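You operate a simulated robot arm through the tools that you are given. There is no shell and no other tool. Be economical: measure what you need, move in short steps, check, and stop when the job is done.

You are at the controls of a simulated two-armed robot. One attempt, no reset.

JOB
On the ledge, fold the blue cloth in half.

It is judged by the outcome, as a careful person would: the job done as asked, and still so three seconds after it is handed in. It fails if anything else is knocked over, pushed out of place, dropped, spilled or broken. Flat cloth is picked up by pressing the open fingertips on it (5 to 10 N) and closing them slowly along it; thin cloth reads only 2 to 8 mm in the jaws.

ROBOT AND FRAMES
Two 7-joint arms with two-finger parallel grippers on one trunk, on a base that drives. Base frame: it is fixed to the floor where the robot stands at the start and does not move with it; the origin is under the middle of the robot, x ahead of it, y to its left, z up; the surface under the hand at the start is at about z = 800. Units: mm, rad, N and s.
The left shoulder is at the start at [20, 113, 1122], the right one opposite. With the tool pointing down near the work surface each hand reaches from about 240 to 600 mm from the robot's upright axis, wherever it stands, measured 20 degrees to its own side. Places, roughly: ledge [300, 200, 800]. Payload 1.57 kg a hand.
The tool frame of a hand sits at the grasp point between the pads (the TCP): z along the fingers, y along the line on which they close. The tips reach 30 mm beyond it. The gripper opens to 80 mm. The fingers are 17 mm wide and 12 mm thick; the gripper's body (40 by 82 mm) begins 80 mm behind the TCP.
Orientation is that of the tool frame in the base frame, as a unit quaternion [w, x, y, z]. With the fingers straight down and closing along the base's y, the tool's x points along the base's -x, its y along +y and its z along -z.

CONTROLS
- The arms move only by the tool step_arm. It takes "left_series", "right_series" or both (then of equal length, played together; a hand with none holds still); each is a list of rows, each a list of 3 entries, a list of its own where there are three numbers: the shift along the tool's x, y, z in units of 20 mm (1.0 is 20 mm), then the turn, a rotation vector about the tool's x, y, z in units of 6 degrees (1.0 is 6 degrees), then the finger opening in mm, from 0 to 80. In form: [[[x, y, z], [rx, ry, rz], grip], ...]. A call has 1 to 8 rows; each row shifts and turns the commanded pose from where the row before left it, along the tool's axes as they then stand. A call with a number of a shift or a turn outside -1 to 1 is refused whole. Rows are played at 5 a second. More than 50 mm and 0.15 rad between two rows, or a gripper value outside its range, and nothing of the call is played. A pose out of reach is approached as far as the arm can. The call stops where the force on the tool passes 40 N (or 10 N more than at its start, if that is more) or the arm is blocked; 0.2 s more then pass. The fingers move at their own pace (about 45 mm/s each) and stop on an object; they squeeze with about 25 N. The grip force told is the motor's: it shows also when the fingers shut on nothing. Time passes only in rows, and 0.2 s behind the last, so rows that do not move let the fingers close. It gives the time, the measured TCP pose, the force on the tool (base axes), the opening and the grip force at its end, in the units of the frame above (readings bear some noise), with the torque about the TCP (base axes, N m) and any sound that the robot's microphone picked up.
- Cameras (640 x 400 px; columns grow to the right, rows downward): "scene" is now at [94.8, -8.4, 1243.9]; the picture's right is [-0.10, -1.00, 0.00], its down [-0.61, 0.06, -0.79] and it looks along [0.79, -0.08, -0.61] (base axes); focal length 292 px, centre (320, 200). "left" rides on the left gripper at [72, 7, -122] in its tool frame; the picture's right is [-0.09, 1.00, 0.00], its down [-0.84, -0.08, -0.54] and it looks along [-0.54, -0.05, 0.84] (tool axes); focal length 238 px, centre (320, 200). "right" rides on the right gripper at [72, -7, -122] in its tool frame; the picture's right is [0.09, 1.00, 0.00], its down [-0.84, 0.08, -0.54] and it looks along [-0.54, 0.05, 0.84] (tool axes); focal length 238 px, centre (320, 200).
- get_image(camera): a new picture of that camera. No time passes.
- lift_body(by): slides the trunk up (or, below 0, down) by that many mm; the arms and the scene camera ride with it, the base frame stays. It gives what a move gives, with no picture.
- steer(legs): drives the robot by 1 to 6 legs, each [ahead, left, turn to the left] in mm, mm and rad, along the robot's own axes; the way and the turn of a leg run together, so that a leg with both is an arc; at most 1500 mm and 3.142 rad a leg. The arms and the cameras ride along, it lands a little off, and it stops where it bumps. It gives what a move gives.
- turn_head(pan, tilt): turns the head with the scene camera to pan (to the left, within 1.396 rad either way) and tilt (down, from -0.506 to 1.204), counted from straight ahead of the robot. It gives what a move gives.
- locate(camera, pixels): for up to 12 pixels [column, row] of the newest picture of that camera ("zoom" is the newest enlarged one), the place [x, y, z] in the base frame of the surface seen there, good to about 2 mm. No time passes.
- inspect(camera, box): a new picture of the part [left, top, right, bottom] of that camera's present view, enlarged. No time passes.
- job_done(): hands the job in; it is judged then, once.

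Go step by step. Measure first, check grasps and placings, and put right what went wrong. The budget is 80 turns and 78 pictures, counting those below and the enlarged ones. Unless the task says otherwise, let go and move clear before handing in, and close with one line.

The tools are called after "Request:" by a JSON object that holds its "fn" and its "kwargs". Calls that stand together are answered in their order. step_arm: Moves the arms, as the interface text tells. Its arguments: {"type":"object","properties":{"left_series":{"type":"array"},"right_series":{"type":"array"}},"required":[]} The other tools are called the same way: lift_body (by) slides the trunk up or down; steer (legs) drives the base; turn_head (pan, tilt) turns the head that bears the scene camera; get_image (camera) takes a picture; locate (camera, pixels) gives the place of the surface under pixels of a picture; inspect (camera, box) takes an enlarged picture of a part of a camera's view; job_done () hands the job in.

At the start:

```text
time_s: 0.0
left_tcp_pos: [335.9, 50.6, 1047.0]
left_tool_rot: [0.0, 0.0, 1.0, -0.001]
left_contact_force: [0.0, 0.3, 0.3]
left_torque: [0.0, 0.0, 0.02]
left_finger_gap: 80.2
left_finger_force: 0.1
right_tcp_pos: [403.4, -235.1, 956.4]
right_tool_rot: [0.0, 0.0, 1.0, 0.0]
right_contact_force: [0.5, -1.0, 0.0]
right_torque: [0.02, 0.03, 0.0]
right_finger_gap: 80.1
right_finger_force: 0.0
trunk travel left (down, up): [-175.0, 395.0]
robot x, y, heading: [2.9, -0.5, -0.004]
head pan, tilt: [-0.096, 0.656]
```

scene: 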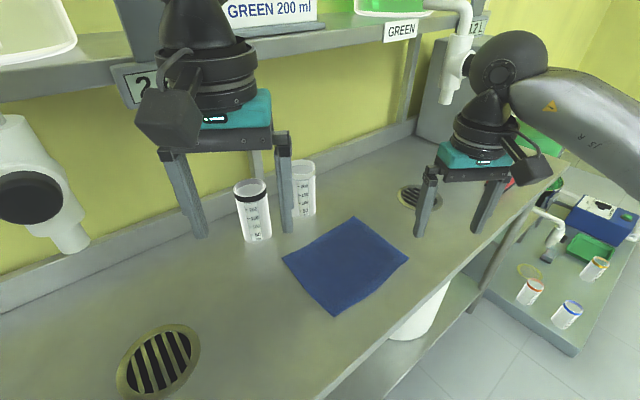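
right: 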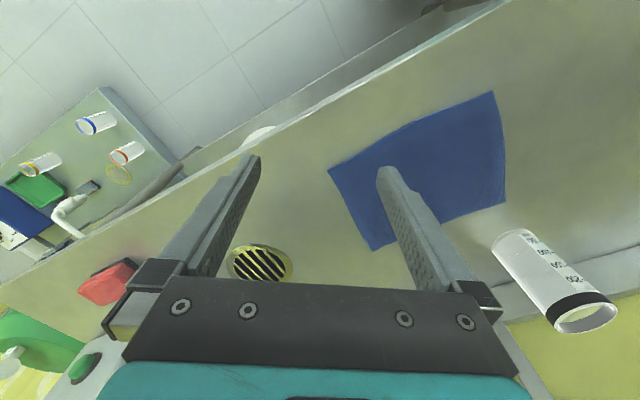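
left: 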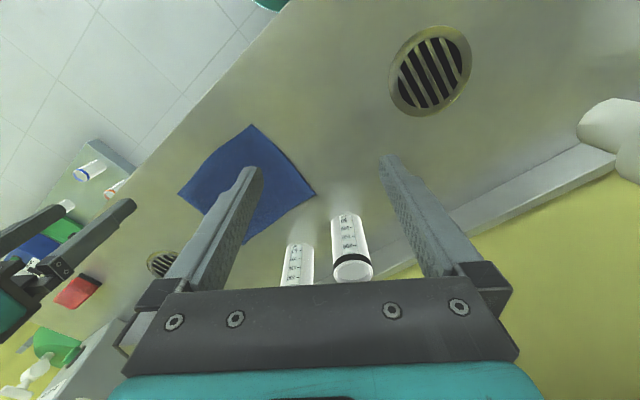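

The blue cloth shows in the scene picture with corners near (283,259), (356,217), (408,259), (335,314). I'll locate these along with the nearby cups and the ledge edge.

Request:
{"fn": "locate", "kwargs": {"camera": "scene", "pixels": [[284, 259], [355, 218], [407, 259], [335, 313], [345, 264], [256, 240], [304, 215], [252, 188], [300, 165], [320, 395], [450, 270], [230, 300]]}}

Request:
{"fn": "inspect", "kwargs": {"camera": "scene", "box": [220, 140, 460, 340]}}

```text
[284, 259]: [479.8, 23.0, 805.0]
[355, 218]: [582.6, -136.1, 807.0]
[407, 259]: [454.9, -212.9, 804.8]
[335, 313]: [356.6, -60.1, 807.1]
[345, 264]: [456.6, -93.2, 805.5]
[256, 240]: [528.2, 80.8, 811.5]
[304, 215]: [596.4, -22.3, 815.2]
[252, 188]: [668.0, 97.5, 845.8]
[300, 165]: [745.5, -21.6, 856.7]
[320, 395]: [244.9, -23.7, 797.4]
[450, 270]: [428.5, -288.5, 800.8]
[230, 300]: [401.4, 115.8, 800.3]
```

```text
2.00 times, centred on (340, 240) of scene
```

zoom: 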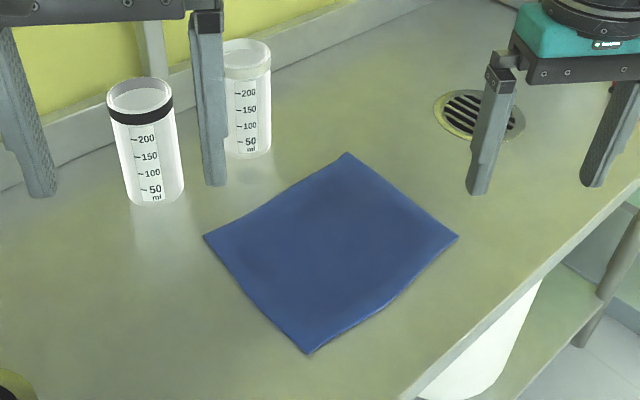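

The cloth is about 187 x 149 mm, with A(480,23), B(583,-136), C(455,-213) and D(357,-60). I'll fold edge CD onto AB with both hands. Since B is at the limit of reach, I'll first drive about 100 mm parallel to the ledge edge.

Request:
{"fn": "steer", "kwargs": {"legs": [[54, -84, 0]]}}

Request:
{"fn": "get_image", "kwargs": {"camera": "scene"}}

```text
time_s: 1.1
left_tcp_pos: [390.3, -32.6, 1047.4]
left_tool_rot: [-0.001, 0.001, 1.0, 0.0]
left_contact_force: [-0.1, 0.2, -0.1]
left_torque: [0.04, 0.04, 0.01]
left_finger_gap: 80.0
left_finger_force: 0.1
right_tcp_pos: [457.2, -318.5, 955.9]
right_tool_rot: [0.0, 0.001, 1.0, 0.0]
right_contact_force: [0.0, 0.2, -0.5]
right_torque: [-0.01, 0.01, 0.02]
right_finger_gap: 79.9
right_finger_force: 0.1
trunk travel left (down, up): [-175.0, 395.0]
robot x, y, heading: [57.9, -81.9, 0.001]
head pan, tilt: [-0.096, 0.656]
```

```text
73 pictures are left
```

scene: 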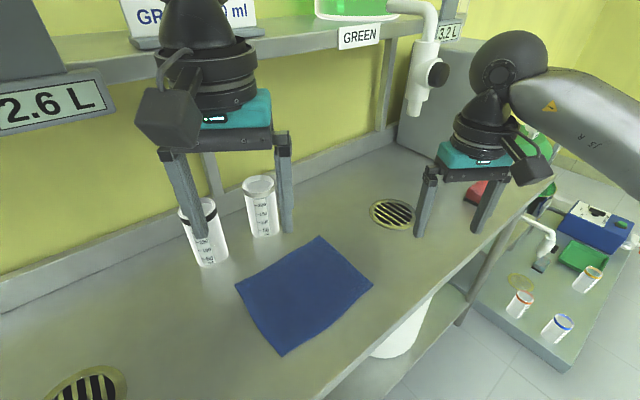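

The drive went cleanly. I'll re-measure the corners and edges from here, near (237,285), (320,238), (372,285) and (282,354), plus the cups.

Request:
{"fn": "locate", "kwargs": {"camera": "scene", "pixels": [[238, 286], [320, 239], [371, 285], [282, 353], [333, 318], [259, 317], [345, 263], [275, 264], [265, 236], [212, 265], [258, 180], [310, 395]]}}

Request:
{"fn": "get_image", "kwargs": {"camera": "left"}}

```text
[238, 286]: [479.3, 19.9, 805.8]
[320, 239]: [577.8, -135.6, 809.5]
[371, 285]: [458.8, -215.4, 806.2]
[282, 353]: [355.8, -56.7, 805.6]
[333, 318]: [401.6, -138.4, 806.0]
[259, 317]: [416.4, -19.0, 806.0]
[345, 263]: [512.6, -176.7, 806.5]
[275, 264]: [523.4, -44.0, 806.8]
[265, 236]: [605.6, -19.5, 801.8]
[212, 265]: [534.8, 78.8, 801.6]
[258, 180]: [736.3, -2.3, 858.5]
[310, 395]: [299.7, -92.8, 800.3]
```

```text
72 pictures are left
```

left: 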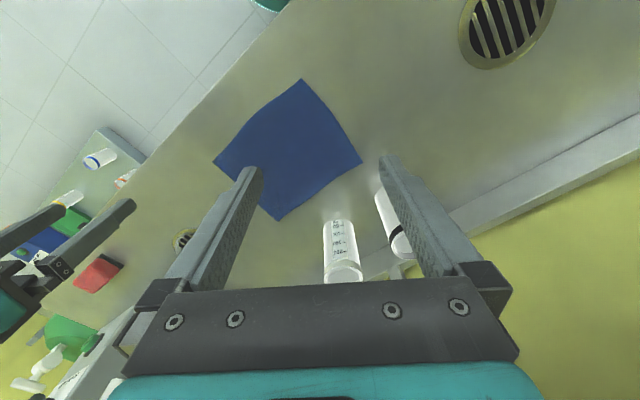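

The corners are confirmed. I'll yaw both grippers by +33° so they close along edge CD, narrow the fingers to 26 mm and lower the left hand partway.

Request:
{"fn": "step_arm", "kwargs": {"left_series": [[[0, 0, 1], [0, 0, -0.92], 26], [[0, 0, 1], [0, 0, -0.92], 26], [[0, 0, 1], [0, 0, -0.92], 26], [[0, 0, 1], [0, 0, -0.92], 26], [[0, 0, 1], [0, 0, -0.92], 26], [[0, 0, 1], [0, 0, -0.92], 26]], "right_series": [[[0, 0, 0], [0, 0, -0.92], 26], [[0, 0, 0], [0, 0, -0.92], 26], [[0, 0, 0], [0, 0, -0.92], 26], [[0, 0, 0], [0, 0, -0.92], 26], [[0, 0, 0], [0, 0, -0.92], 26], [[0, 0, 0], [0, 0, -0.92], 26]]}}

```text
time_s: 2.5
left_tcp_pos: [413.3, -41.5, 1011.9]
left_tool_rot: [0.102, -0.247, 0.963, -0.027]
left_contact_force: [0.4, 0.5, -0.7]
left_torque: [-0.02, 0.01, -0.02]
left_finger_gap: 26.0
left_finger_force: 0.0
right_tcp_pos: [451.1, -320.9, 954.3]
right_tool_rot: [0.003, -0.253, 0.967, 0.002]
right_contact_force: [0.6, -0.1, -0.4]
right_torque: [0.01, 0.03, 0.01]
right_finger_gap: 26.3
right_finger_force: 0.0
trunk travel left (down, up): [-175.0, 395.0]
robot x, y, heading: [53.7, -84.2, 0.0]
head pan, tilt: [-0.096, 0.656]
stopped in row 6 (left hand): the arm was blocked; the commanded pose is now the measured one
```

The left arm was blocked in row 6 at z≈1012 with a tilt. I'll look before moving it again.

Request:
{"fn": "get_image", "kwargs": {"camera": "scene"}}

Request:
{"fn": "get_image", "kwargs": {"camera": "left"}}

```text
71 pictures are left
```

scene: 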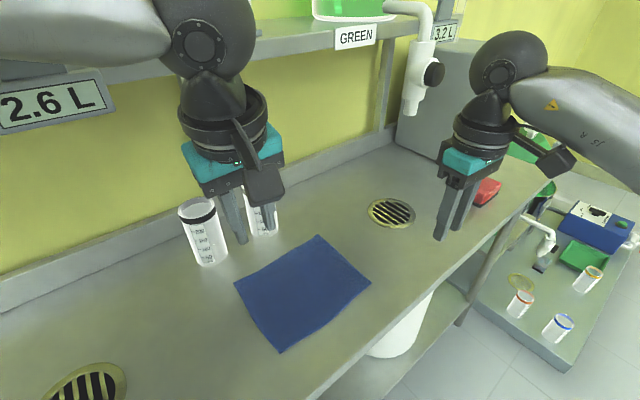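

```text
70 pictures are left
```

left: 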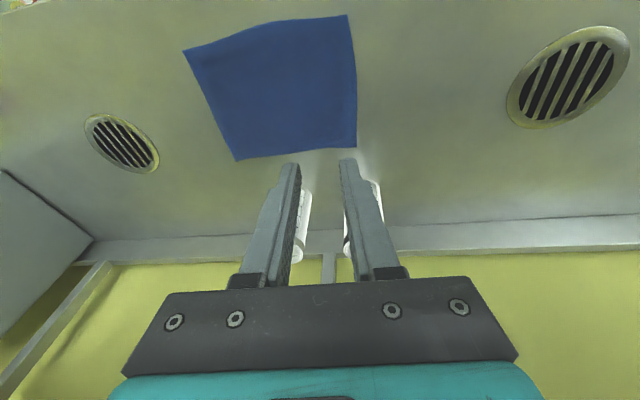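

The left forearm appears at (60,30) near the shelf with the "2.6 L" label. I'll locate the shelf edge and the arm parts to see how close they are.

Request:
{"fn": "locate", "kwargs": {"camera": "scene", "pixels": [[40, 105], [100, 90], [140, 72], [270, 48], [300, 40], [60, 30], [130, 40], [60, 58], [200, 40], [230, 90], [130, 62], [20, 75]]}}

Request:
{"fn": "turn_head", "kwargs": {"pan": 0.5, "tilt": 0.4}}

Request:
{"fn": "get_image", "kwargs": {"camera": "scene"}}

```text
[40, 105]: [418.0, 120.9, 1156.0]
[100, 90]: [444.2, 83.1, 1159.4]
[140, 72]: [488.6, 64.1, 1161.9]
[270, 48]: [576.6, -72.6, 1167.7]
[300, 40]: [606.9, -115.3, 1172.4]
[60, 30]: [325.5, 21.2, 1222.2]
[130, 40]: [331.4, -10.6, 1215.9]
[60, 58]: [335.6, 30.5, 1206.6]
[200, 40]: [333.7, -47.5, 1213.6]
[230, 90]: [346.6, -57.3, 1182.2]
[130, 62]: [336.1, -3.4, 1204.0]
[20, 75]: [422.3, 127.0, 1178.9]
```

```text
time_s: 3.5
left_tcp_pos: [412.6, -40.0, 1010.6]
left_tool_rot: [0.098, -0.248, 0.963, -0.025]
left_contact_force: [0.0, -0.9, -0.4]
left_torque: [0.01, -0.01, 0.02]
left_finger_gap: 26.2
left_finger_force: 0.1
right_tcp_pos: [451.4, -322.4, 956.6]
right_tool_rot: [0.004, -0.254, 0.967, 0.001]
right_contact_force: [-0.3, 0.2, 0.2]
right_torque: [0.02, -0.02, -0.02]
right_finger_gap: 26.0
right_finger_force: 0.2
trunk travel left (down, up): [-175.0, 395.0]
robot x, y, heading: [53.3, -82.8, 0.002]
head pan, tilt: [0.499, 0.4]
```

```text
69 pictures are left
```

scene: 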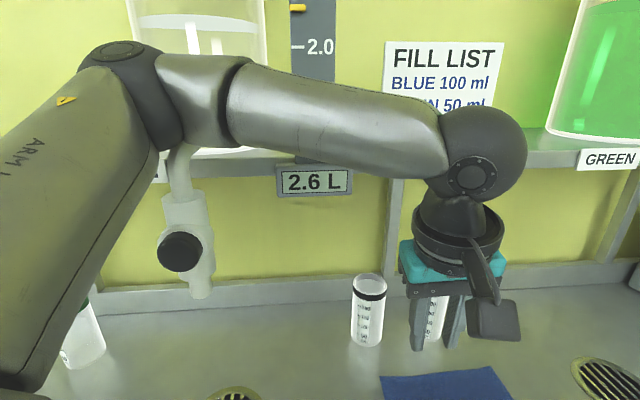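

The left elbow at (130,70) may be touching the tank or shelf. I'll measure both.

Request:
{"fn": "locate", "kwargs": {"camera": "scene", "pixels": [[125, 60], [165, 80], [150, 130], [190, 100], [200, 30], [260, 130], [265, 160], [310, 185], [190, 165], [180, 250], [232, 150], [60, 130]]}}

Request:
{"fn": "inspect", "kwargs": {"camera": "scene", "box": [60, 20, 320, 200]}}

```text
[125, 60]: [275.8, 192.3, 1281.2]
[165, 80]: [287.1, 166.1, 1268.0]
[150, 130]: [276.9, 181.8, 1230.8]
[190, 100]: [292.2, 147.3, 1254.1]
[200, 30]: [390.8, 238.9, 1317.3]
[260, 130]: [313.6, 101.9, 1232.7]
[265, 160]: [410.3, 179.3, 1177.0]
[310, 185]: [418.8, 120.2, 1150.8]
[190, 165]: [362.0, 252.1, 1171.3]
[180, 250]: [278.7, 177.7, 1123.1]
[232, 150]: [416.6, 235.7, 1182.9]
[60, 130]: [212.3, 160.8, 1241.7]
```

```text
2.22 times, centred on (190, 110) of scene
```

zoom: 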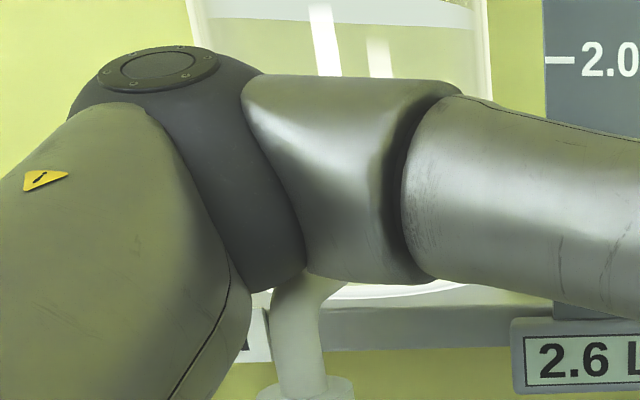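

The left elbow (277,182,1231) is right by the tank tap whose knob is at about (279,178,1123), so this stance crowds it. I'll lift and untwist the left hand, untwist and draw back the right hand, and then re-stance to face the ledge squarely, further right.

Request:
{"fn": "step_arm", "kwargs": {"left_series": [[[0, 0, -0.4], [-0.087, 0.32, 0.797], 26], [[0, 0, -0.4], [-0.087, 0.32, 0.797], 26], [[0, 0, -0.4], [-0.087, 0.32, 0.797], 26], [[0, 0, -0.4], [-0.087, 0.32, 0.797], 26], [[0, 0, -0.4], [-0.087, 0.32, 0.797], 26], [[0, 0, -0.4], [-0.087, 0.32, 0.797], 26]], "right_series": [[[0.5, 0, 0], [0, 0, 0.92], 26], [[0.5, 0, 0], [0, 0, 0.92], 26], [[0.5, 0, 0], [0, 0, 0.92], 26], [[0.5, 0, 0], [0, 0, 0.92], 26], [[0.5, 0, 0], [0, 0, 0.92], 26], [[0.5, 0, 0], [0, 0, 0.92], 26]]}}

Request:
{"fn": "get_image", "kwargs": {"camera": "scene"}}

Request:
{"fn": "turn_head", "kwargs": {"pan": -0.4, "tilt": 0.5}}

Request:
{"fn": "get_image", "kwargs": {"camera": "scene"}}

```text
time_s: 4.7
left_tcp_pos: [411.9, -26.9, 1100.8]
left_tool_rot: [0.097, -0.063, 0.993, -0.016]
left_contact_force: [0.4, 0.1, 0.7]
left_torque: [0.01, 0.01, 0.0]
left_finger_gap: 26.0
left_finger_force: 0.1
right_tcp_pos: [402.6, -329.0, 957.3]
right_tool_rot: [0.005, -0.029, 1.0, -0.001]
right_contact_force: [0.1, -0.1, -0.7]
right_torque: [-0.05, 0.02, 0.02]
right_finger_gap: 25.8
right_finger_force: 0.0
trunk travel left (down, up): [-175.0, 395.0]
robot x, y, heading: [50.8, -81.1, 0.007]
head pan, tilt: [0.499, 0.4]
stopped in row 5 (left hand): the arm was blocked; the commanded pose is now the measured one
```

```text
67 pictures are left
```

scene: 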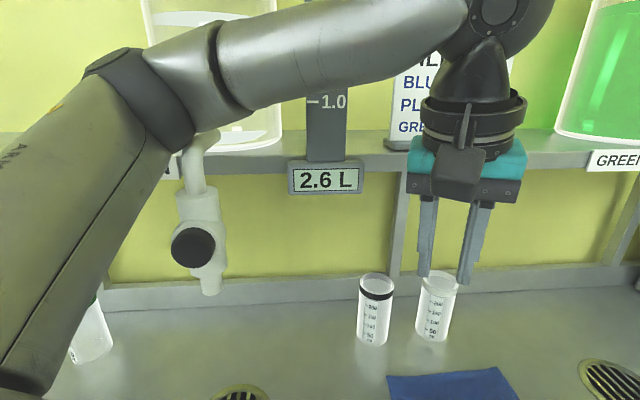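

```text
time_s: 5.9
left_tcp_pos: [410.7, -27.3, 1102.4]
left_tool_rot: [0.095, -0.06, 0.994, -0.015]
left_contact_force: [0.0, -1.0, 0.4]
left_torque: [0.04, 0.02, 0.0]
left_finger_gap: 26.0
left_finger_force: 0.2
right_tcp_pos: [403.3, -329.1, 959.6]
right_tool_rot: [0.006, -0.028, 1.0, 0.0]
right_contact_force: [0.2, -0.1, 0.0]
right_torque: [0.02, 0.0, -0.01]
right_finger_gap: 26.0
right_finger_force: 0.0
trunk travel left (down, up): [-175.0, 395.0]
robot x, y, heading: [56.0, -84.5, -0.0]
head pan, tilt: [-0.4, 0.499]
```

```text
66 pictures are left
```

scene: 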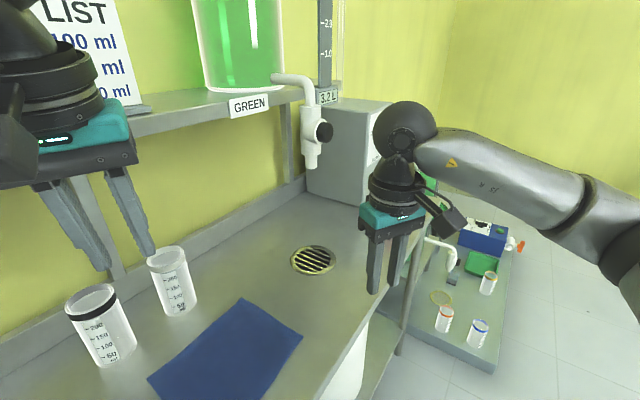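

The left hand is now clear at z 1102, still slightly tilted. I'll measure the right-hand tap at (315,130), the knob at (325,131) and the grey box before re-stancing.

Request:
{"fn": "locate", "kwargs": {"camera": "scene", "pixels": [[325, 131], [312, 165], [290, 78], [345, 150], [375, 150], [250, 105], [330, 365], [395, 260], [240, 330], [90, 50], [60, 130], [400, 130]]}}

```text
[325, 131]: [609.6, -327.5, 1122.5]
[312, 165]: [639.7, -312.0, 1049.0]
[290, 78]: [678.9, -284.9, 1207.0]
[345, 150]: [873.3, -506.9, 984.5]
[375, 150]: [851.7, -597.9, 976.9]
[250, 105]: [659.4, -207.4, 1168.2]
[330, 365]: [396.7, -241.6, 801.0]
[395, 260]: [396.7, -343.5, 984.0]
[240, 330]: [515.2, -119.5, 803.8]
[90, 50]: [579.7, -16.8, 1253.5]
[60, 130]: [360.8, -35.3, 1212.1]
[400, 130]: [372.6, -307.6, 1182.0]
```

The right tap knob is at (610,-328,1122). I'll translate along the ledge first, then tuck both hands in, and turn to face the ledge last.

Request:
{"fn": "steer", "kwargs": {"legs": [[114, -207, 0]]}}

Request:
{"fn": "step_arm", "kwargs": {"left_series": [[[0.3, 0, 0], [-0.07, 0.45, 0.29], 26], [[0.3, 0, 0], [-0.07, 0.45, 0.29], 26], [[0.3, 0, 0], [-0.07, 0.45, 0.29], 26], [[0.3, 0, 0], [-0.07, 0.45, 0.29], 26], [[0, 0, 0], [0, 0, 0], 26], [[0, 0, 0], [0, 0, 0], 26]], "right_series": [[[0.56, 0.9, 0], [0, 0, 0.09], 26], [[0.56, 0.9, 0], [0, 0, 0.09], 26], [[0.56, 0.9, 0], [0, 0, 0.09], 26], [[0.56, 0.9, 0], [0, 0, 0.09], 26], [[0.56, 0.9, 0], [0, 0, 0.09], 26], [[0.56, 0.9, 0], [0, 0, 0.09], 26]]}}

Request:
{"fn": "get_image", "kwargs": {"camera": "scene"}}

```text
time_s: 7.6
left_tcp_pos: [535.7, -241.3, 1093.8]
left_tool_rot: [0.084, -0.057, 0.995, -0.013]
left_contact_force: [-0.4, 0.4, -0.4]
left_torque: [-0.01, 0.0, 0.01]
left_finger_gap: 26.0
left_finger_force: 0.1
right_tcp_pos: [525.5, -540.7, 956.3]
right_tool_rot: [0.0, -0.025, 1.0, 0.0]
right_contact_force: [-0.4, 0.2, -0.2]
right_torque: [0.03, -0.01, 0.0]
right_finger_gap: 26.0
right_finger_force: 0.1
trunk travel left (down, up): [-175.0, 395.0]
robot x, y, heading: [166.0, -287.3, -0.004]
head pan, tilt: [-0.4, 0.499]
```

```text
time_s: 9.0
left_tcp_pos: [514.5, -242.5, 1091.6]
left_tool_rot: [-0.01, 0.004, 1.0, 0.002]
left_contact_force: [-0.3, -0.3, -0.6]
left_torque: [0.04, -0.02, -0.01]
left_finger_gap: 26.0
left_finger_force: 0.0
right_tcp_pos: [455.5, -435.9, 953.6]
right_tool_rot: [0.0, 0.004, 1.0, 0.0]
right_contact_force: [-0.2, -0.5, -0.1]
right_torque: [0.01, -0.01, 0.0]
right_finger_gap: 26.0
right_finger_force: 0.0
trunk travel left (down, up): [-175.0, 395.0]
robot x, y, heading: [166.0, -290.4, -0.005]
head pan, tilt: [-0.4, 0.499]
```

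```text
65 pictures are left
```

scene: 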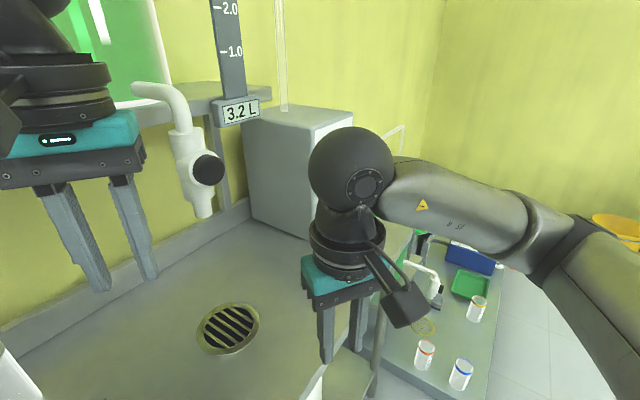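

Everything is clear: the left gripper is about 130 mm from the tap and will move away from it. Now I'll turn 0.575 rad left to face the ledge squarely and centre the head.

Request:
{"fn": "steer", "kwargs": {"legs": [[0, 0, 0.575]]}}

Request:
{"fn": "turn_head", "kwargs": {"pan": 0.0, "tilt": 0.75}}

Request:
{"fn": "get_image", "kwargs": {"camera": "scene"}}

```text
time_s: 11.1
left_tcp_pos: [428.6, -57.9, 1092.1]
left_tool_rot: [-0.011, -0.288, 0.957, -0.002]
left_contact_force: [0.2, 0.6, -0.1]
left_torque: [0.0, 0.03, 0.01]
left_finger_gap: 25.9
left_finger_force: 0.1
right_tcp_pos: [487.2, -251.1, 954.2]
right_tool_rot: [-0.001, -0.289, 0.957, 0.0]
right_contact_force: [0.7, -0.5, 0.2]
right_torque: [0.02, 0.05, -0.02]
right_finger_gap: 26.1
right_finger_force: 0.0
trunk travel left (down, up): [-175.0, 395.0]
robot x, y, heading: [167.6, -290.9, 0.586]
head pan, tilt: [-0.4, 0.499]
```

```text
time_s: 11.9
left_tcp_pos: [428.0, -57.8, 1091.4]
left_tool_rot: [-0.01, -0.288, 0.957, -0.002]
left_contact_force: [-0.2, -0.3, 0.4]
left_torque: [0.01, -0.03, 0.01]
left_finger_gap: 25.8
left_finger_force: 0.0
right_tcp_pos: [486.7, -252.2, 954.0]
right_tool_rot: [0.0, -0.289, 0.957, 0.0]
right_contact_force: [0.0, -0.3, 0.3]
right_torque: [0.0, -0.02, 0.04]
right_finger_gap: 26.1
right_finger_force: 0.1
trunk travel left (down, up): [-175.0, 395.0]
robot x, y, heading: [168.9, -290.7, 0.584]
head pan, tilt: [0.0, 0.75]
```

```text
64 pictures are left
```

scene: 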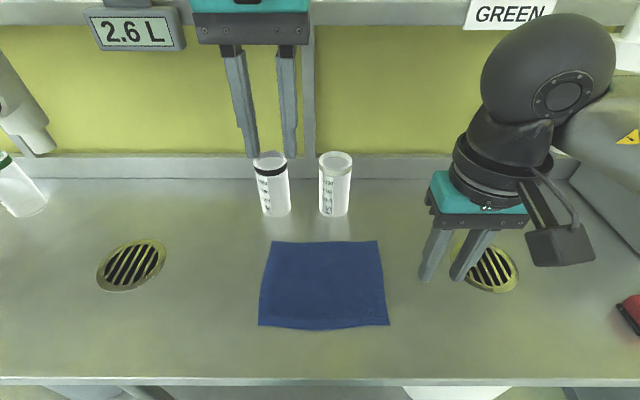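

Now the robot faces the cloth squarely, with corners near (272,241), (377,241), (389,325) and (259,325). I'll re-measure.

Request:
{"fn": "locate", "kwargs": {"camera": "scene", "pixels": [[273, 243], [376, 242], [387, 323], [261, 324], [325, 327], [325, 243], [276, 215], [333, 214], [267, 156], [336, 155], [325, 340], [325, 376]]}}

```text
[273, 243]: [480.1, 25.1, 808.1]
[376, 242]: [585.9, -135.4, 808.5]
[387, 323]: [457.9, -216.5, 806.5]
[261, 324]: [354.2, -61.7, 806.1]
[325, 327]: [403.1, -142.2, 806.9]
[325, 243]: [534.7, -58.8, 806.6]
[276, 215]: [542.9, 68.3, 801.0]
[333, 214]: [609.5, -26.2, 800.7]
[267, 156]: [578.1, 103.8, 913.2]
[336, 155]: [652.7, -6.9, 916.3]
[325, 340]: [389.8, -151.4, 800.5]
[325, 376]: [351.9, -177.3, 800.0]
```

The cloth is aligned with the robot: edge CD is near and AB is far, 153 mm apart. I'll hover both hands over the near corners.

Request:
{"fn": "step_arm", "kwargs": {"left_series": [[[0.35, 0.07, 1], [0, 0, 0], 26], [[0.35, 0.07, 1], [0, 0, 0], 26], [[0.35, 0.07, 1], [0, 0, 0], 26], [[0.35, 0.07, 1], [0, 0, 0], 26], [[0.35, 0.07, 1], [0, 0, 0], 26], [[0.35, 0.07, 1], [0, 0, 0], 26], [[0.35, 0.07, 1], [0, 0, 0], 26], [[0.35, 0.07, 1], [0, 0, 0], 26]], "right_series": [[[-0.02, 0.45, 0.3], [0, 0, 0], 26], [[-0.02, 0.45, 0.3], [0, 0, 0], 26], [[-0.02, 0.45, 0.3], [0, 0, 0], 26], [[-0.02, 0.45, 0.3], [0, 0, 0], 26], [[-0.02, 0.45, 0.3], [0, 0, 0], 26], [[-0.02, 0.45, 0.3], [0, 0, 0], 26], [[-0.02, 0.45, 0.3], [0, 0, 0], 26], [[-0.02, 0.45, 0.3], [0, 0, 0], 26]]}}

Request:
{"fn": "get_image", "kwargs": {"camera": "scene"}}

```text
time_s: 13.7
left_tcp_pos: [371.7, -81.4, 932.1]
left_tool_rot: [-0.01, -0.288, 0.958, -0.001]
left_contact_force: [-0.5, -0.8, -0.4]
left_torque: [-0.03, 0.0, -0.01]
left_finger_gap: 26.2
left_finger_force: 0.1
right_tcp_pos: [449.1, -190.2, 907.4]
right_tool_rot: [-0.001, -0.288, 0.958, -0.001]
right_contact_force: [-0.5, 0.5, 0.5]
right_torque: [-0.02, 0.03, -0.03]
right_finger_gap: 25.9
right_finger_force: 0.0
trunk travel left (down, up): [-175.0, 395.0]
robot x, y, heading: [167.7, -289.7, 0.585]
head pan, tilt: [0.0, 0.75]
```

```text
63 pictures are left
```

scene: 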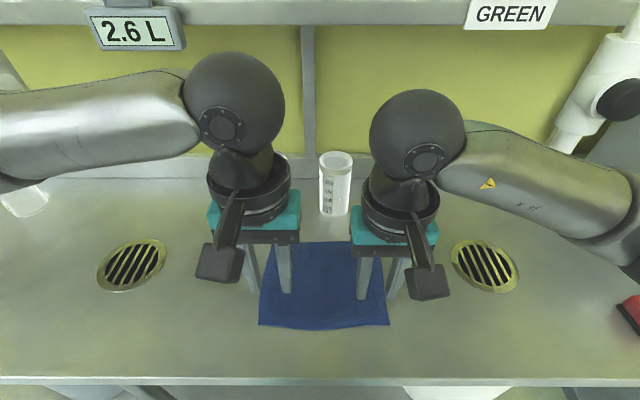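

Both hands are well placed over the near corners. I'll lower them to tips about 12 mm above the cloth.

Request:
{"fn": "step_arm", "kwargs": {"left_series": [[[-0.05, 0, 0.84], [0, 0, 0], 26], [[-0.05, 0, 0.84], [0, 0, 0], 26], [[-0.05, 0, 0.84], [0, 0, 0], 26], [[-0.05, 0, 0.84], [0, 0, 0], 26], [[0, 0, 0.84], [0, 0, 0], 26]], "right_series": [[[0, 0, 0.59], [0, 0, 0], 26], [[0, 0, 0.59], [0, 0, 0], 26], [[0, 0, 0.59], [0, 0, 0], 26], [[0, 0, 0.59], [0, 0, 0], 26], [[0, 0, 0.59], [0, 0, 0], 26]]}}

Request:
{"fn": "get_image", "kwargs": {"camera": "left"}}

Request:
{"fn": "get_image", "kwargs": {"camera": "right"}}

```text
time_s: 14.9
left_tcp_pos: [374.4, -80.1, 847.2]
left_tool_rot: [-0.01, -0.287, 0.958, -0.001]
left_contact_force: [0.1, -0.2, 0.5]
left_torque: [-0.01, -0.02, 0.0]
left_finger_gap: 25.8
left_finger_force: 0.0
right_tcp_pos: [449.4, -187.6, 846.2]
right_tool_rot: [0.0, -0.289, 0.957, 0.0]
right_contact_force: [-0.3, -0.2, 0.1]
right_torque: [0.0, 0.03, 0.02]
right_finger_gap: 26.2
right_finger_force: 0.1
trunk travel left (down, up): [-175.0, 395.0]
robot x, y, heading: [167.0, -286.7, 0.586]
head pan, tilt: [0.0, 0.75]
```

```text
62 pictures are left
```

left: 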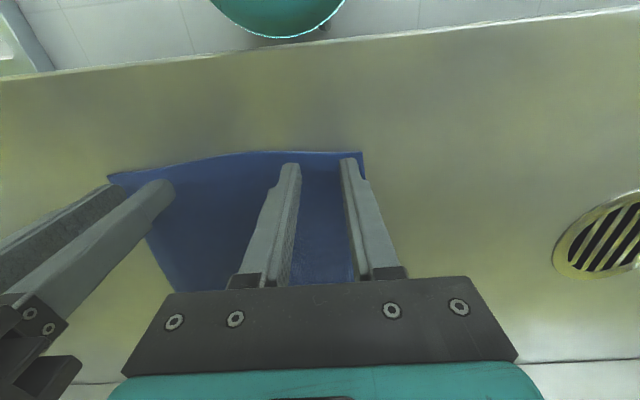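

```text
61 pictures are left
```

right: 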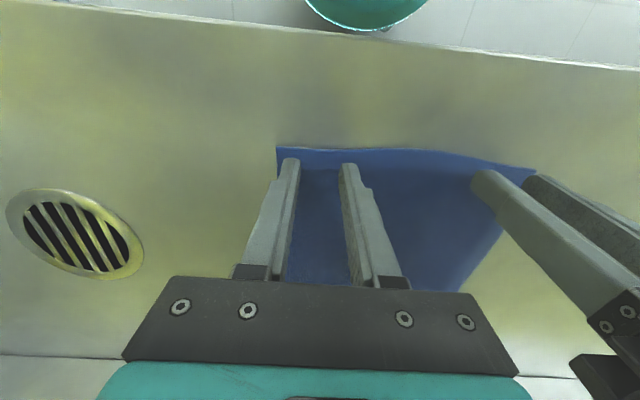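

The fingertips in both hand views sit just inside the near corners. I'll press gently.

Request:
{"fn": "step_arm", "kwargs": {"left_series": [[[0, 0, 0.3], [0, 0, 0], 26], [[0, 0, 0.2], [0, 0, 0], 26], [[0, 0, 0], [0, 0, 0], 26]], "right_series": [[[0, 0, 0.3], [0, 0, 0], 26], [[0, 0, 0.2], [0, 0, 0], 26], [[0, 0, 0], [0, 0, 0], 26]]}}

```text
time_s: 15.7
left_tcp_pos: [374.4, -80.4, 839.4]
left_tool_rot: [-0.009, -0.288, 0.958, -0.001]
left_contact_force: [0.4, -0.2, 0.3]
left_torque: [0.0, 0.04, -0.02]
left_finger_gap: 26.0
left_finger_force: 0.1
right_tcp_pos: [451.1, -188.3, 835.6]
right_tool_rot: [0.0, -0.288, 0.958, 0.0]
right_contact_force: [0.1, 0.7, 0.4]
right_torque: [-0.02, 0.01, 0.02]
right_finger_gap: 26.2
right_finger_force: 0.1
trunk travel left (down, up): [-175.0, 395.0]
robot x, y, heading: [165.3, -290.6, 0.586]
head pan, tilt: [0.0, 0.75]
```

Request:
{"fn": "step_arm", "kwargs": {"left_series": [[[0, 0, 0.15], [0, 0, 0], 26], [[0, 0, 0.1], [0, 0, 0], 26], [[0, 0, 0], [0, 0, 0], 26]], "right_series": [[[0, 0, 0.1], [0, 0, 0], 26], [[0, 0, 0.1], [0, 0, 0], 26], [[0, 0, 0], [0, 0, 0], 26]]}}

```text
time_s: 16.5
left_tcp_pos: [373.2, -79.8, 834.2]
left_tool_rot: [-0.009, -0.289, 0.957, -0.002]
left_contact_force: [0.1, -1.0, 1.3]
left_torque: [-0.02, 0.03, 0.03]
left_finger_gap: 25.9
left_finger_force: 0.1
right_tcp_pos: [450.3, -188.1, 832.7]
right_tool_rot: [0.001, -0.289, 0.957, 0.001]
right_contact_force: [-0.1, 1.4, 9.5]
right_torque: [0.07, 0.0, 0.0]
right_finger_gap: 25.9
right_finger_force: 0.2
trunk travel left (down, up): [-175.0, 395.0]
robot x, y, heading: [165.5, -290.0, 0.592]
head pan, tilt: [0.0, 0.75]
```

The right hand presses at 9.5 N while the left only just touches at 1.3 N. I'll press the left a little more.

Request:
{"fn": "step_arm", "kwargs": {"left_series": [[[0, 0, 0.1], [0, 0, 0], 26], [[0, 0, 0], [0, 0, 0], 26]]}}

```text
time_s: 17.1
left_tcp_pos: [374.4, -79.1, 832.6]
left_tool_rot: [-0.009, -0.288, 0.958, -0.002]
left_contact_force: [-1.9, 0.2, 14.8]
left_torque: [-0.01, 0.01, 0.03]
left_finger_gap: 26.0
left_finger_force: 0.2
right_tcp_pos: [451.0, -188.9, 832.5]
right_tool_rot: [0.001, -0.289, 0.957, 0.001]
right_contact_force: [0.2, 2.4, 11.1]
right_torque: [0.06, -0.05, 0.01]
right_finger_gap: 25.8
right_finger_force: 0.1
trunk travel left (down, up): [-175.0, 395.0]
robot x, y, heading: [167.4, -286.8, 0.587]
head pan, tilt: [0.0, 0.75]
```

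Both are slightly over 10 N, so I'll ease off a touch and close slowly.

Request:
{"fn": "step_arm", "kwargs": {"left_series": [[[0, 0, -0.04], [0, 0, 0], 26], [[0, 0, 0], [0, 0, 0], 22], [[0, 0, 0], [0, 0, 0], 18], [[0, 0, 0], [0, 0, 0], 14], [[0, 0, 0], [0, 0, 0], 10], [[0, 0, 0], [0, 0, 0], 6], [[0, 0, 0], [0, 0, 0], 3], [[0, 0, 0], [0, 0, 0], 0]], "right_series": [[[0, 0, -0.02], [0, 0, 0], 26], [[0, 0, 0], [0, 0, 0], 22], [[0, 0, 0], [0, 0, 0], 18], [[0, 0, 0], [0, 0, 0], 14], [[0, 0, 0], [0, 0, 0], 10], [[0, 0, 0], [0, 0, 0], 6], [[0, 0, 0], [0, 0, 0], 3], [[0, 0, 0], [0, 0, 0], 0]]}}

Request:
{"fn": "get_image", "kwargs": {"camera": "left"}}

Request:
{"fn": "get_image", "kwargs": {"camera": "right"}}

```text
time_s: 18.9
left_tcp_pos: [375.0, -81.7, 833.4]
left_tool_rot: [-0.008, -0.287, 0.958, -0.006]
left_contact_force: [10.5, -14.8, 8.4]
left_torque: [-0.44, -0.36, 0.02]
left_finger_gap: 4.1
left_finger_force: 24.5
right_tcp_pos: [449.6, -187.9, 834.4]
right_tool_rot: [-0.001, -0.29, 0.957, 0.004]
right_contact_force: [-10.9, 16.1, 6.1]
right_torque: [0.52, 0.39, -0.03]
right_finger_gap: 4.2
right_finger_force: 24.9
trunk travel left (down, up): [-175.0, 395.0]
robot x, y, heading: [167.4, -289.8, 0.586]
head pan, tilt: [0.0, 0.75]
```

```text
60 pictures are left
```

left: 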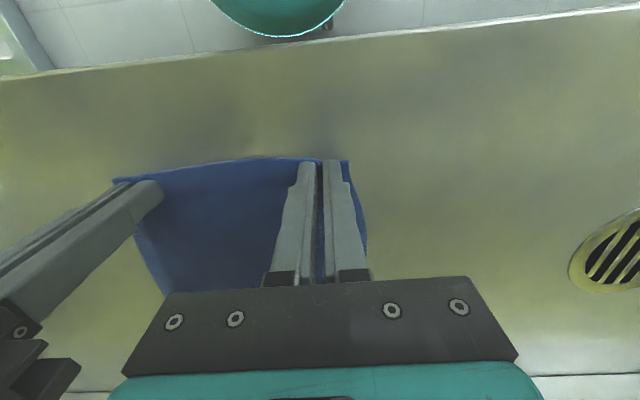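

```text
59 pictures are left
```

right: 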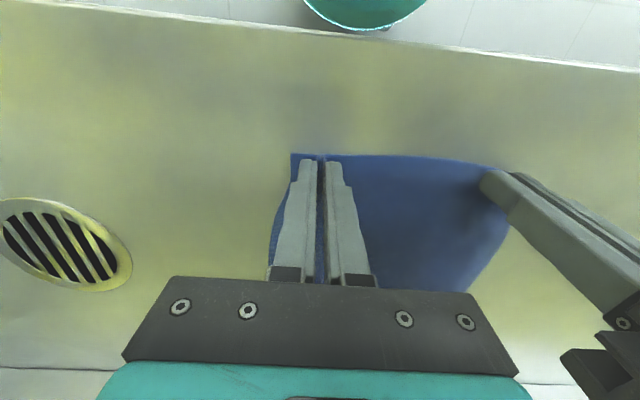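

Both hands hold cloth (about 4 mm each) with some tension between them. I'll relax them about 5 mm toward each other, then lift along the start of the fold arc and check.

Request:
{"fn": "step_arm", "kwargs": {"left_series": [[[0, -0.12, -0.1], [0, 0, 0], 0], [[0, -0.12, -0.3], [0, 0, 0], 0], [[-0.1, 0, -0.6], [0, 0, 0], 0], [[-0.2, 0, -0.6], [0, 0, 0], 0], [[-0.3, 0, -0.5], [0, 0, 0], 0]], "right_series": [[[0, 0.12, -0.1], [0, 0, 0], 0], [[0, 0.12, -0.3], [0, 0, 0], 0], [[-0.1, 0, -0.6], [0, 0, 0], 0], [[-0.2, 0, -0.6], [0, 0, 0], 0], [[-0.3, 0, -0.5], [0, 0, 0], 0]]}}

Request:
{"fn": "get_image", "kwargs": {"camera": "scene"}}

Request:
{"fn": "get_image", "kwargs": {"camera": "right"}}

```text
time_s: 20.1
left_tcp_pos: [389.2, -79.3, 873.7]
left_tool_rot: [-0.011, -0.288, 0.957, 0.0]
left_contact_force: [1.9, -1.9, 0.0]
left_torque: [-0.06, -0.06, 0.0]
left_finger_gap: 3.5
left_finger_force: 24.5
right_tcp_pos: [457.5, -179.0, 876.2]
right_tool_rot: [-0.001, -0.289, 0.957, -0.001]
right_contact_force: [-1.2, 1.3, 0.1]
right_torque: [0.08, 0.05, 0.04]
right_finger_gap: 3.4
right_finger_force: 24.6
trunk travel left (down, up): [-175.0, 395.0]
robot x, y, heading: [167.5, -287.9, 0.588]
head pan, tilt: [0.0, 0.75]
```

```text
58 pictures are left
```

scene: 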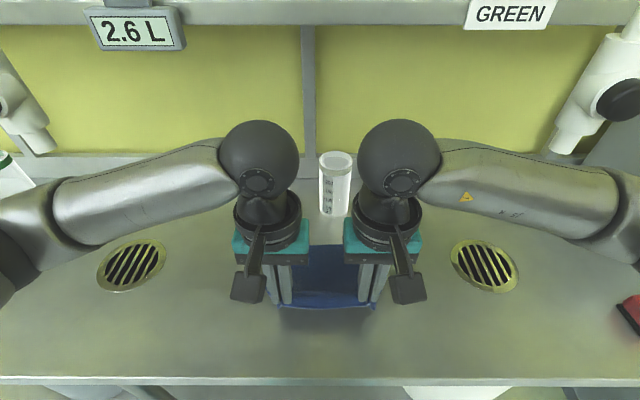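

```text
57 pictures are left
```

right: 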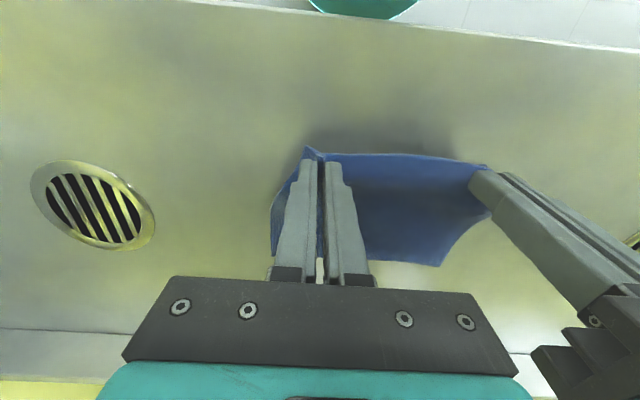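

The near edge lifts cleanly with both hands. I'll continue the arc up and over.

Request:
{"fn": "step_arm", "kwargs": {"left_series": [[[-0.9, 0, -0.6], [0, 0, 0], 0], [[-0.9, 0, -0.4], [0, 0, 0], 0], [[-0.9, 0, -0.1], [0, 0, 0], 0], [[-0.9, 0, 0.1], [0, 0, 0], 0], [[-0.8, 0, 0.3], [0, 0, 0], 0]], "right_series": [[[-0.9, 0, -0.5], [0, 0, 0], 0], [[-0.9, 0, -0.4], [0, 0, 0], 0], [[-0.9, 0, -0.1], [0, 0, 0], 0], [[-0.9, 0, 0.1], [0, 0, 0], 0], [[-0.8, 0, 0.3], [0, 0, 0], 0]]}}

Request:
{"fn": "get_image", "kwargs": {"camera": "scene"}}

Request:
{"fn": "get_image", "kwargs": {"camera": "right"}}

```text
time_s: 21.3
left_tcp_pos: [460.5, -27.6, 886.3]
left_tool_rot: [-0.009, -0.288, 0.958, -0.002]
left_contact_force: [1.5, -2.6, -0.1]
left_torque: [-0.09, -0.05, 0.02]
left_finger_gap: 3.8
left_finger_force: 24.8
right_tcp_pos: [532.2, -128.4, 887.2]
right_tool_rot: [0.0, -0.29, 0.957, 0.001]
right_contact_force: [-1.5, 2.9, 0.0]
right_torque: [0.08, 0.05, -0.01]
right_finger_gap: 3.7
right_finger_force: 24.7
trunk travel left (down, up): [-175.0, 395.0]
robot x, y, heading: [168.7, -291.2, 0.586]
head pan, tilt: [0.0, 0.75]
```

```text
56 pictures are left
```

scene: 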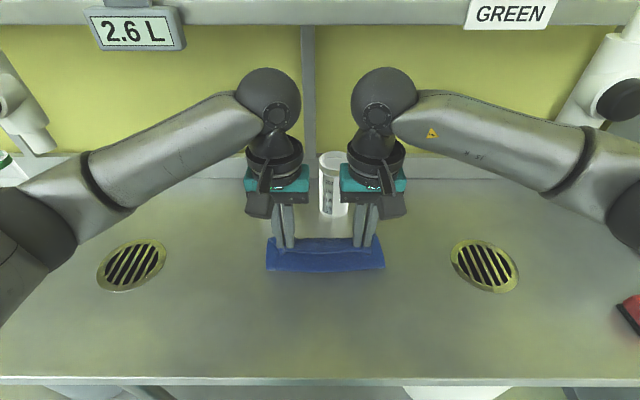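

```text
55 pictures are left
```

right: 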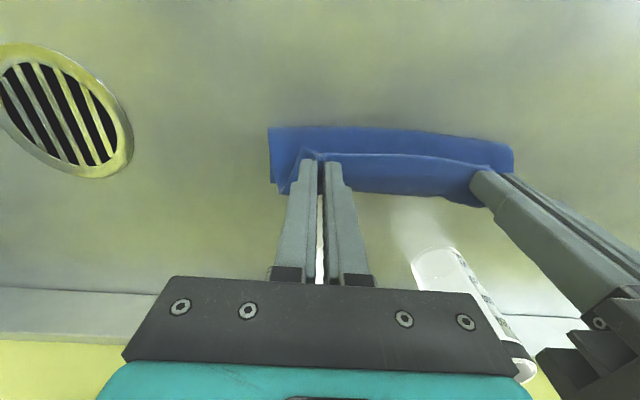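

The cloth is folding. I'll zoom in and measure the crease line at (268,270) to (384,268) and the far edge.

Request:
{"fn": "inspect", "kwargs": {"camera": "scene", "box": [230, 180, 420, 300]}}

Request:
{"fn": "locate", "kwargs": {"camera": "scene", "pixels": [[269, 268], [325, 269], [383, 267], [271, 240], [325, 241], [378, 240], [325, 255]]}}

Request:
{"fn": "locate", "kwargs": {"camera": "right", "pixels": [[271, 130], [281, 193], [280, 180], [400, 195], [510, 148], [400, 135], [400, 157]]}}

```text
3.33 times, centred on (325, 240) of scene
```

zoom: 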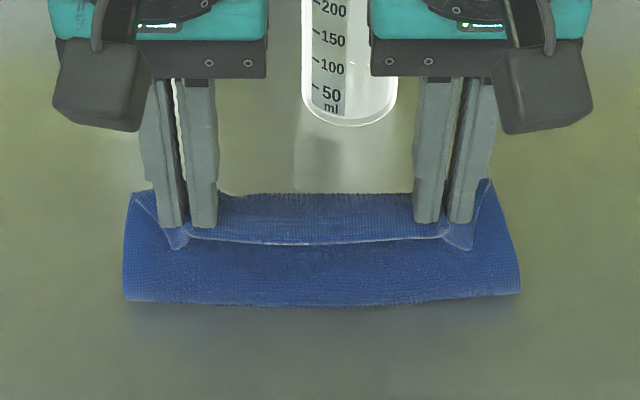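

```text
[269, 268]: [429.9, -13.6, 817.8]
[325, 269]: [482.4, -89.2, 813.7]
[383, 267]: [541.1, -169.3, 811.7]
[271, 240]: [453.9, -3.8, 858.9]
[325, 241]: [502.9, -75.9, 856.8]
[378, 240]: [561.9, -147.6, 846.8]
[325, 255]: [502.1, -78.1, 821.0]
```

```text
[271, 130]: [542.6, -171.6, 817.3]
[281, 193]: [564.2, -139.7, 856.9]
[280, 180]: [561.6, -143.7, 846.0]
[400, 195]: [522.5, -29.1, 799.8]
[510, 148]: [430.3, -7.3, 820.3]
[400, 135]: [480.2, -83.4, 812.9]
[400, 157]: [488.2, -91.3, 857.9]
```

The crease is at p≈351, nearly right, but the pinched flap is still un-turned (edge toward the robot). I'll lean both wrists 24° away from the robot while advancing, so the edge turns over, keeping above the cups.

Request:
{"fn": "step_arm", "kwargs": {"left_series": [[[-0.45, 0, 0], [0, 1, 0], 0], [[-0.45, 0, 0], [0, 1, 0], 0], [[-0.45, 0, 0], [0, 1, 0], 0], [[-0.45, 0, 0], [0, 1, 0], 0]], "right_series": [[[-0.4, 0, 0], [0, 1, 0], 0], [[-0.4, 0, 0], [0, 1, 0], 0], [[-0.4, 0, 0], [0, 1, 0], 0], [[-0.4, 0, 0], [0, 1, 0], 0]]}}

Request:
{"fn": "inspect", "kwargs": {"camera": "scene", "box": [210, 100, 440, 300]}}

Request:
{"fn": "get_image", "kwargs": {"camera": "right"}}

```text
time_s: 22.3
left_tcp_pos: [489.7, -8.4, 880.1]
left_tool_rot: [-0.209, -0.28, 0.935, -0.062]
left_contact_force: [3.6, -5.4, -0.6]
left_torque: [-0.15, -0.1, 0.07]
left_finger_gap: 3.4
left_finger_force: 24.9
right_tcp_pos: [555.5, -114.2, 882.1]
right_tool_rot: [-0.2, -0.283, 0.936, -0.059]
right_contact_force: [-3.4, 5.8, 0.7]
right_torque: [0.17, 0.09, -0.11]
right_finger_gap: 3.6
right_finger_force: 25.2
trunk travel left (down, up): [-175.0, 395.0]
robot x, y, heading: [169.7, -287.1, 0.585]
head pan, tilt: [0.0, 0.75]
```

```text
2.00 times, centred on (325, 200) of scene
```

zoom: 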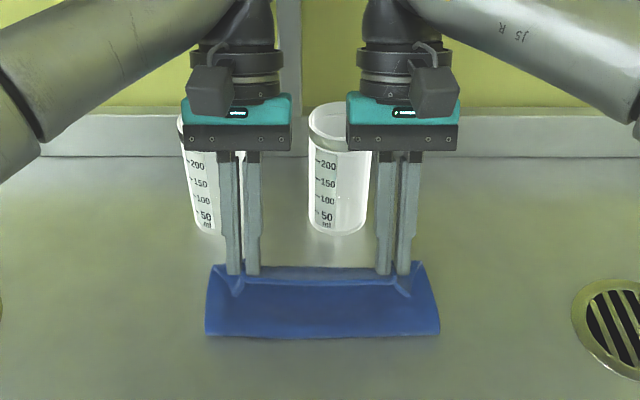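

```text
52 pictures are left
```

right: 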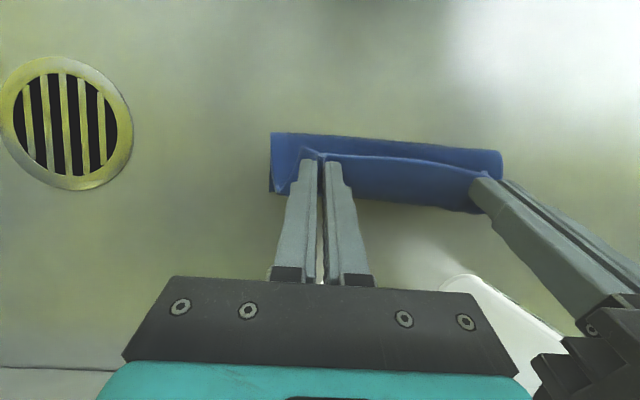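

The hands lean 24° with good clearance to the cups. I'll lower the edge toward the far edge, with tips about 15 mm above the table.

Request:
{"fn": "step_arm", "kwargs": {"left_series": [[[-0.4, -0.03, 0.48], [0, 0, 0], 0], [[-0.4, -0.03, 0.48], [0, 0, 0], 0], [[-0.4, -0.03, 0.48], [0, 0, 0], 0]], "right_series": [[[-0.44, 0.03, 0.46], [0, 0, 0], 0], [[-0.44, 0.03, 0.46], [0, 0, 0], 0], [[-0.44, 0.03, 0.46], [0, 0, 0], 0]]}}

Request:
{"fn": "inspect", "kwargs": {"camera": "scene", "box": [230, 180, 420, 300]}}

Request:
{"fn": "get_image", "kwargs": {"camera": "right"}}

Request:
{"fn": "get_image", "kwargs": {"camera": "left"}}

```text
time_s: 23.1
left_tcp_pos: [498.5, -5.8, 844.1]
left_tool_rot: [-0.208, -0.281, 0.935, -0.06]
left_contact_force: [-0.2, -1.4, 1.0]
left_torque: [-0.04, -0.03, 0.03]
left_finger_gap: 3.4
left_finger_force: 24.7
right_tcp_pos: [565.7, -106.4, 845.2]
right_tool_rot: [-0.199, -0.282, 0.937, -0.06]
right_contact_force: [-1.0, 0.7, -0.6]
right_torque: [0.04, 0.02, -0.04]
right_finger_gap: 3.6
right_finger_force: 24.1
trunk travel left (down, up): [-175.0, 395.0]
robot x, y, heading: [168.5, -289.8, 0.591]
head pan, tilt: [0.0, 0.75]
```

```text
3.33 times, centred on (325, 240) of scene
```

zoom: 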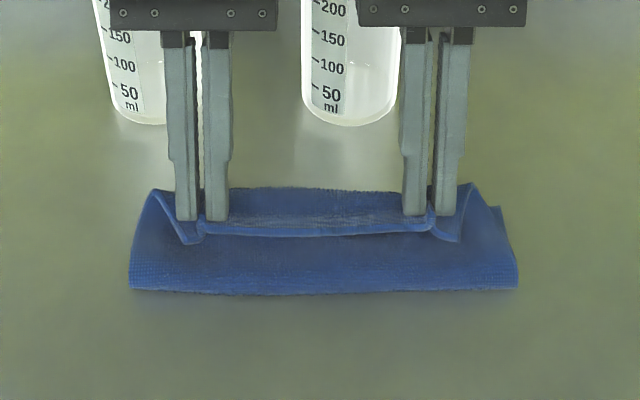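

```text
50 pictures are left
```

right: 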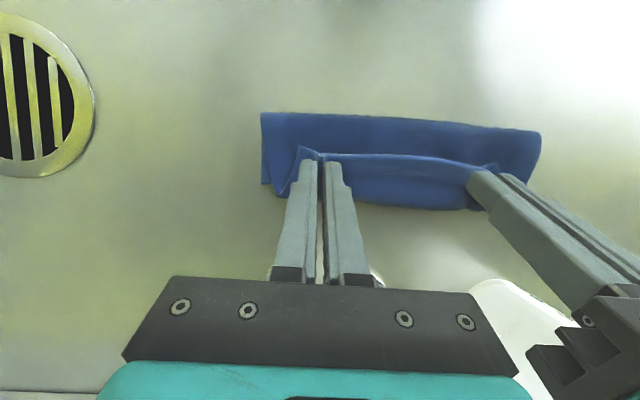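

```text
49 pictures are left
```

left: 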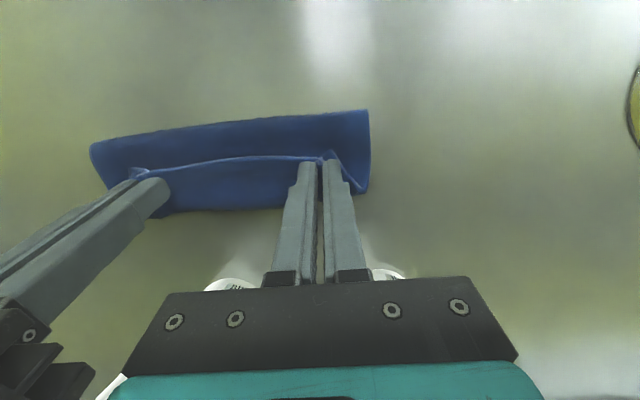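

The flap's near edge still points toward the robot. I'll measure the bottom far corner at right view (263,183) against the top layer's outermost bend at (280,195), plus the edge and crease.

Request:
{"fn": "locate", "kwargs": {"camera": "right", "pixels": [[265, 182], [282, 193], [264, 116], [400, 203], [400, 125], [400, 158], [300, 150], [535, 135]]}}

Request:
{"fn": "locate", "kwargs": {"camera": "left", "pixels": [[366, 190], [355, 190], [366, 114], [240, 205], [240, 125], [240, 157]]}}

```text
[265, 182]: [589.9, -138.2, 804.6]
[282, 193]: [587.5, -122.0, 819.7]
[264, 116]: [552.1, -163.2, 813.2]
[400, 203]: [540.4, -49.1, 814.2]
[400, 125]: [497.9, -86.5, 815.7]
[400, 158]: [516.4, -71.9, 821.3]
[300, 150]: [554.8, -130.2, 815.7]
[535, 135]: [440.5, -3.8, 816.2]
```

```text
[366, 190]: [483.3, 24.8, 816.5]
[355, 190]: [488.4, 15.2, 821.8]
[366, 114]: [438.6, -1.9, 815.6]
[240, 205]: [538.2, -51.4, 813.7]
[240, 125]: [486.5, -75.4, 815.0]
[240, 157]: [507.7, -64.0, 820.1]
```

The bottom far edge is still at p≈414, but the top layer overshoots to 423 and the crease has been drawn to 366. I'll move back 12 mm and down slightly, then open a little so the flap can spring over.

Request:
{"fn": "step_arm", "kwargs": {"left_series": [[[0.24, 0, 0.2], [0, 0, 0], 0], [[0.24, 0, 0.2], [0, 0, 0], 0], [[0, 0, 0], [0, 0, 0], 6], [[0, 0, 0], [0, 0, 0], 12], [[0, 0, 0], [0, 0, 0], 16]], "right_series": [[[0.24, 0, 0.2], [0, 0, 0], 0], [[0.24, 0, 0.2], [0, 0, 0], 0], [[0, 0, 0], [0, 0, 0], 6], [[0, 0, 0], [0, 0, 0], 12], [[0, 0, 0], [0, 0, 0], 16]]}}

Request:
{"fn": "inspect", "kwargs": {"camera": "scene", "box": [230, 180, 420, 300]}}

Request:
{"fn": "get_image", "kwargs": {"camera": "right"}}

```text
time_s: 24.3
left_tcp_pos: [487.2, -11.7, 838.7]
left_tool_rot: [-0.208, -0.281, 0.935, -0.062]
left_contact_force: [0.5, 0.5, 2.2]
left_torque: [0.02, -0.01, 0.0]
left_finger_gap: 13.9
left_finger_force: 0.1
right_tcp_pos: [556.4, -110.7, 842.9]
right_tool_rot: [-0.199, -0.281, 0.937, -0.06]
right_contact_force: [-0.2, 0.2, -0.1]
right_torque: [0.0, 0.01, 0.01]
right_finger_gap: 15.3
right_finger_force: 0.1
trunk travel left (down, up): [-175.0, 395.0]
robot x, y, heading: [169.3, -290.7, 0.589]
head pan, tilt: [0.0, 0.75]
```

```text
3.33 times, centred on (325, 240) of scene
```

zoom: 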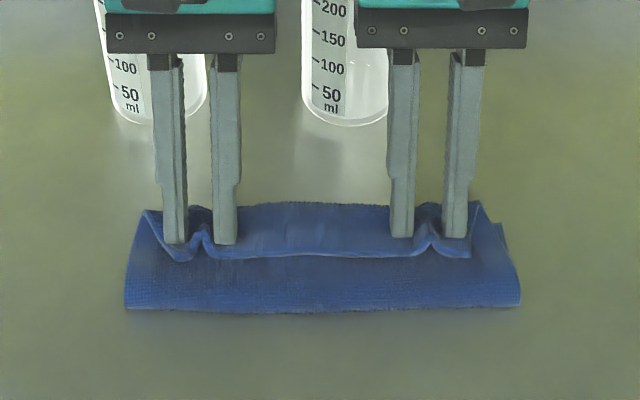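

```text
47 pictures are left
```

right: 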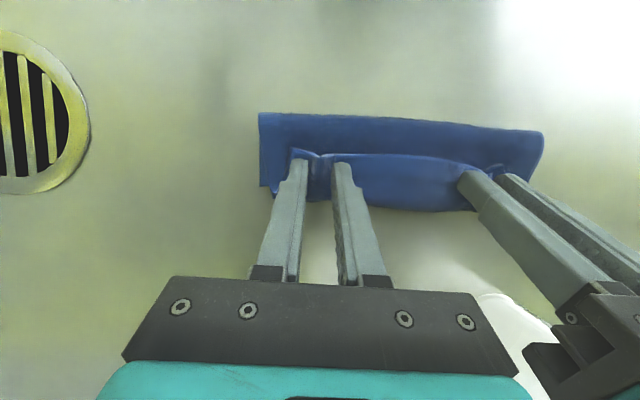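

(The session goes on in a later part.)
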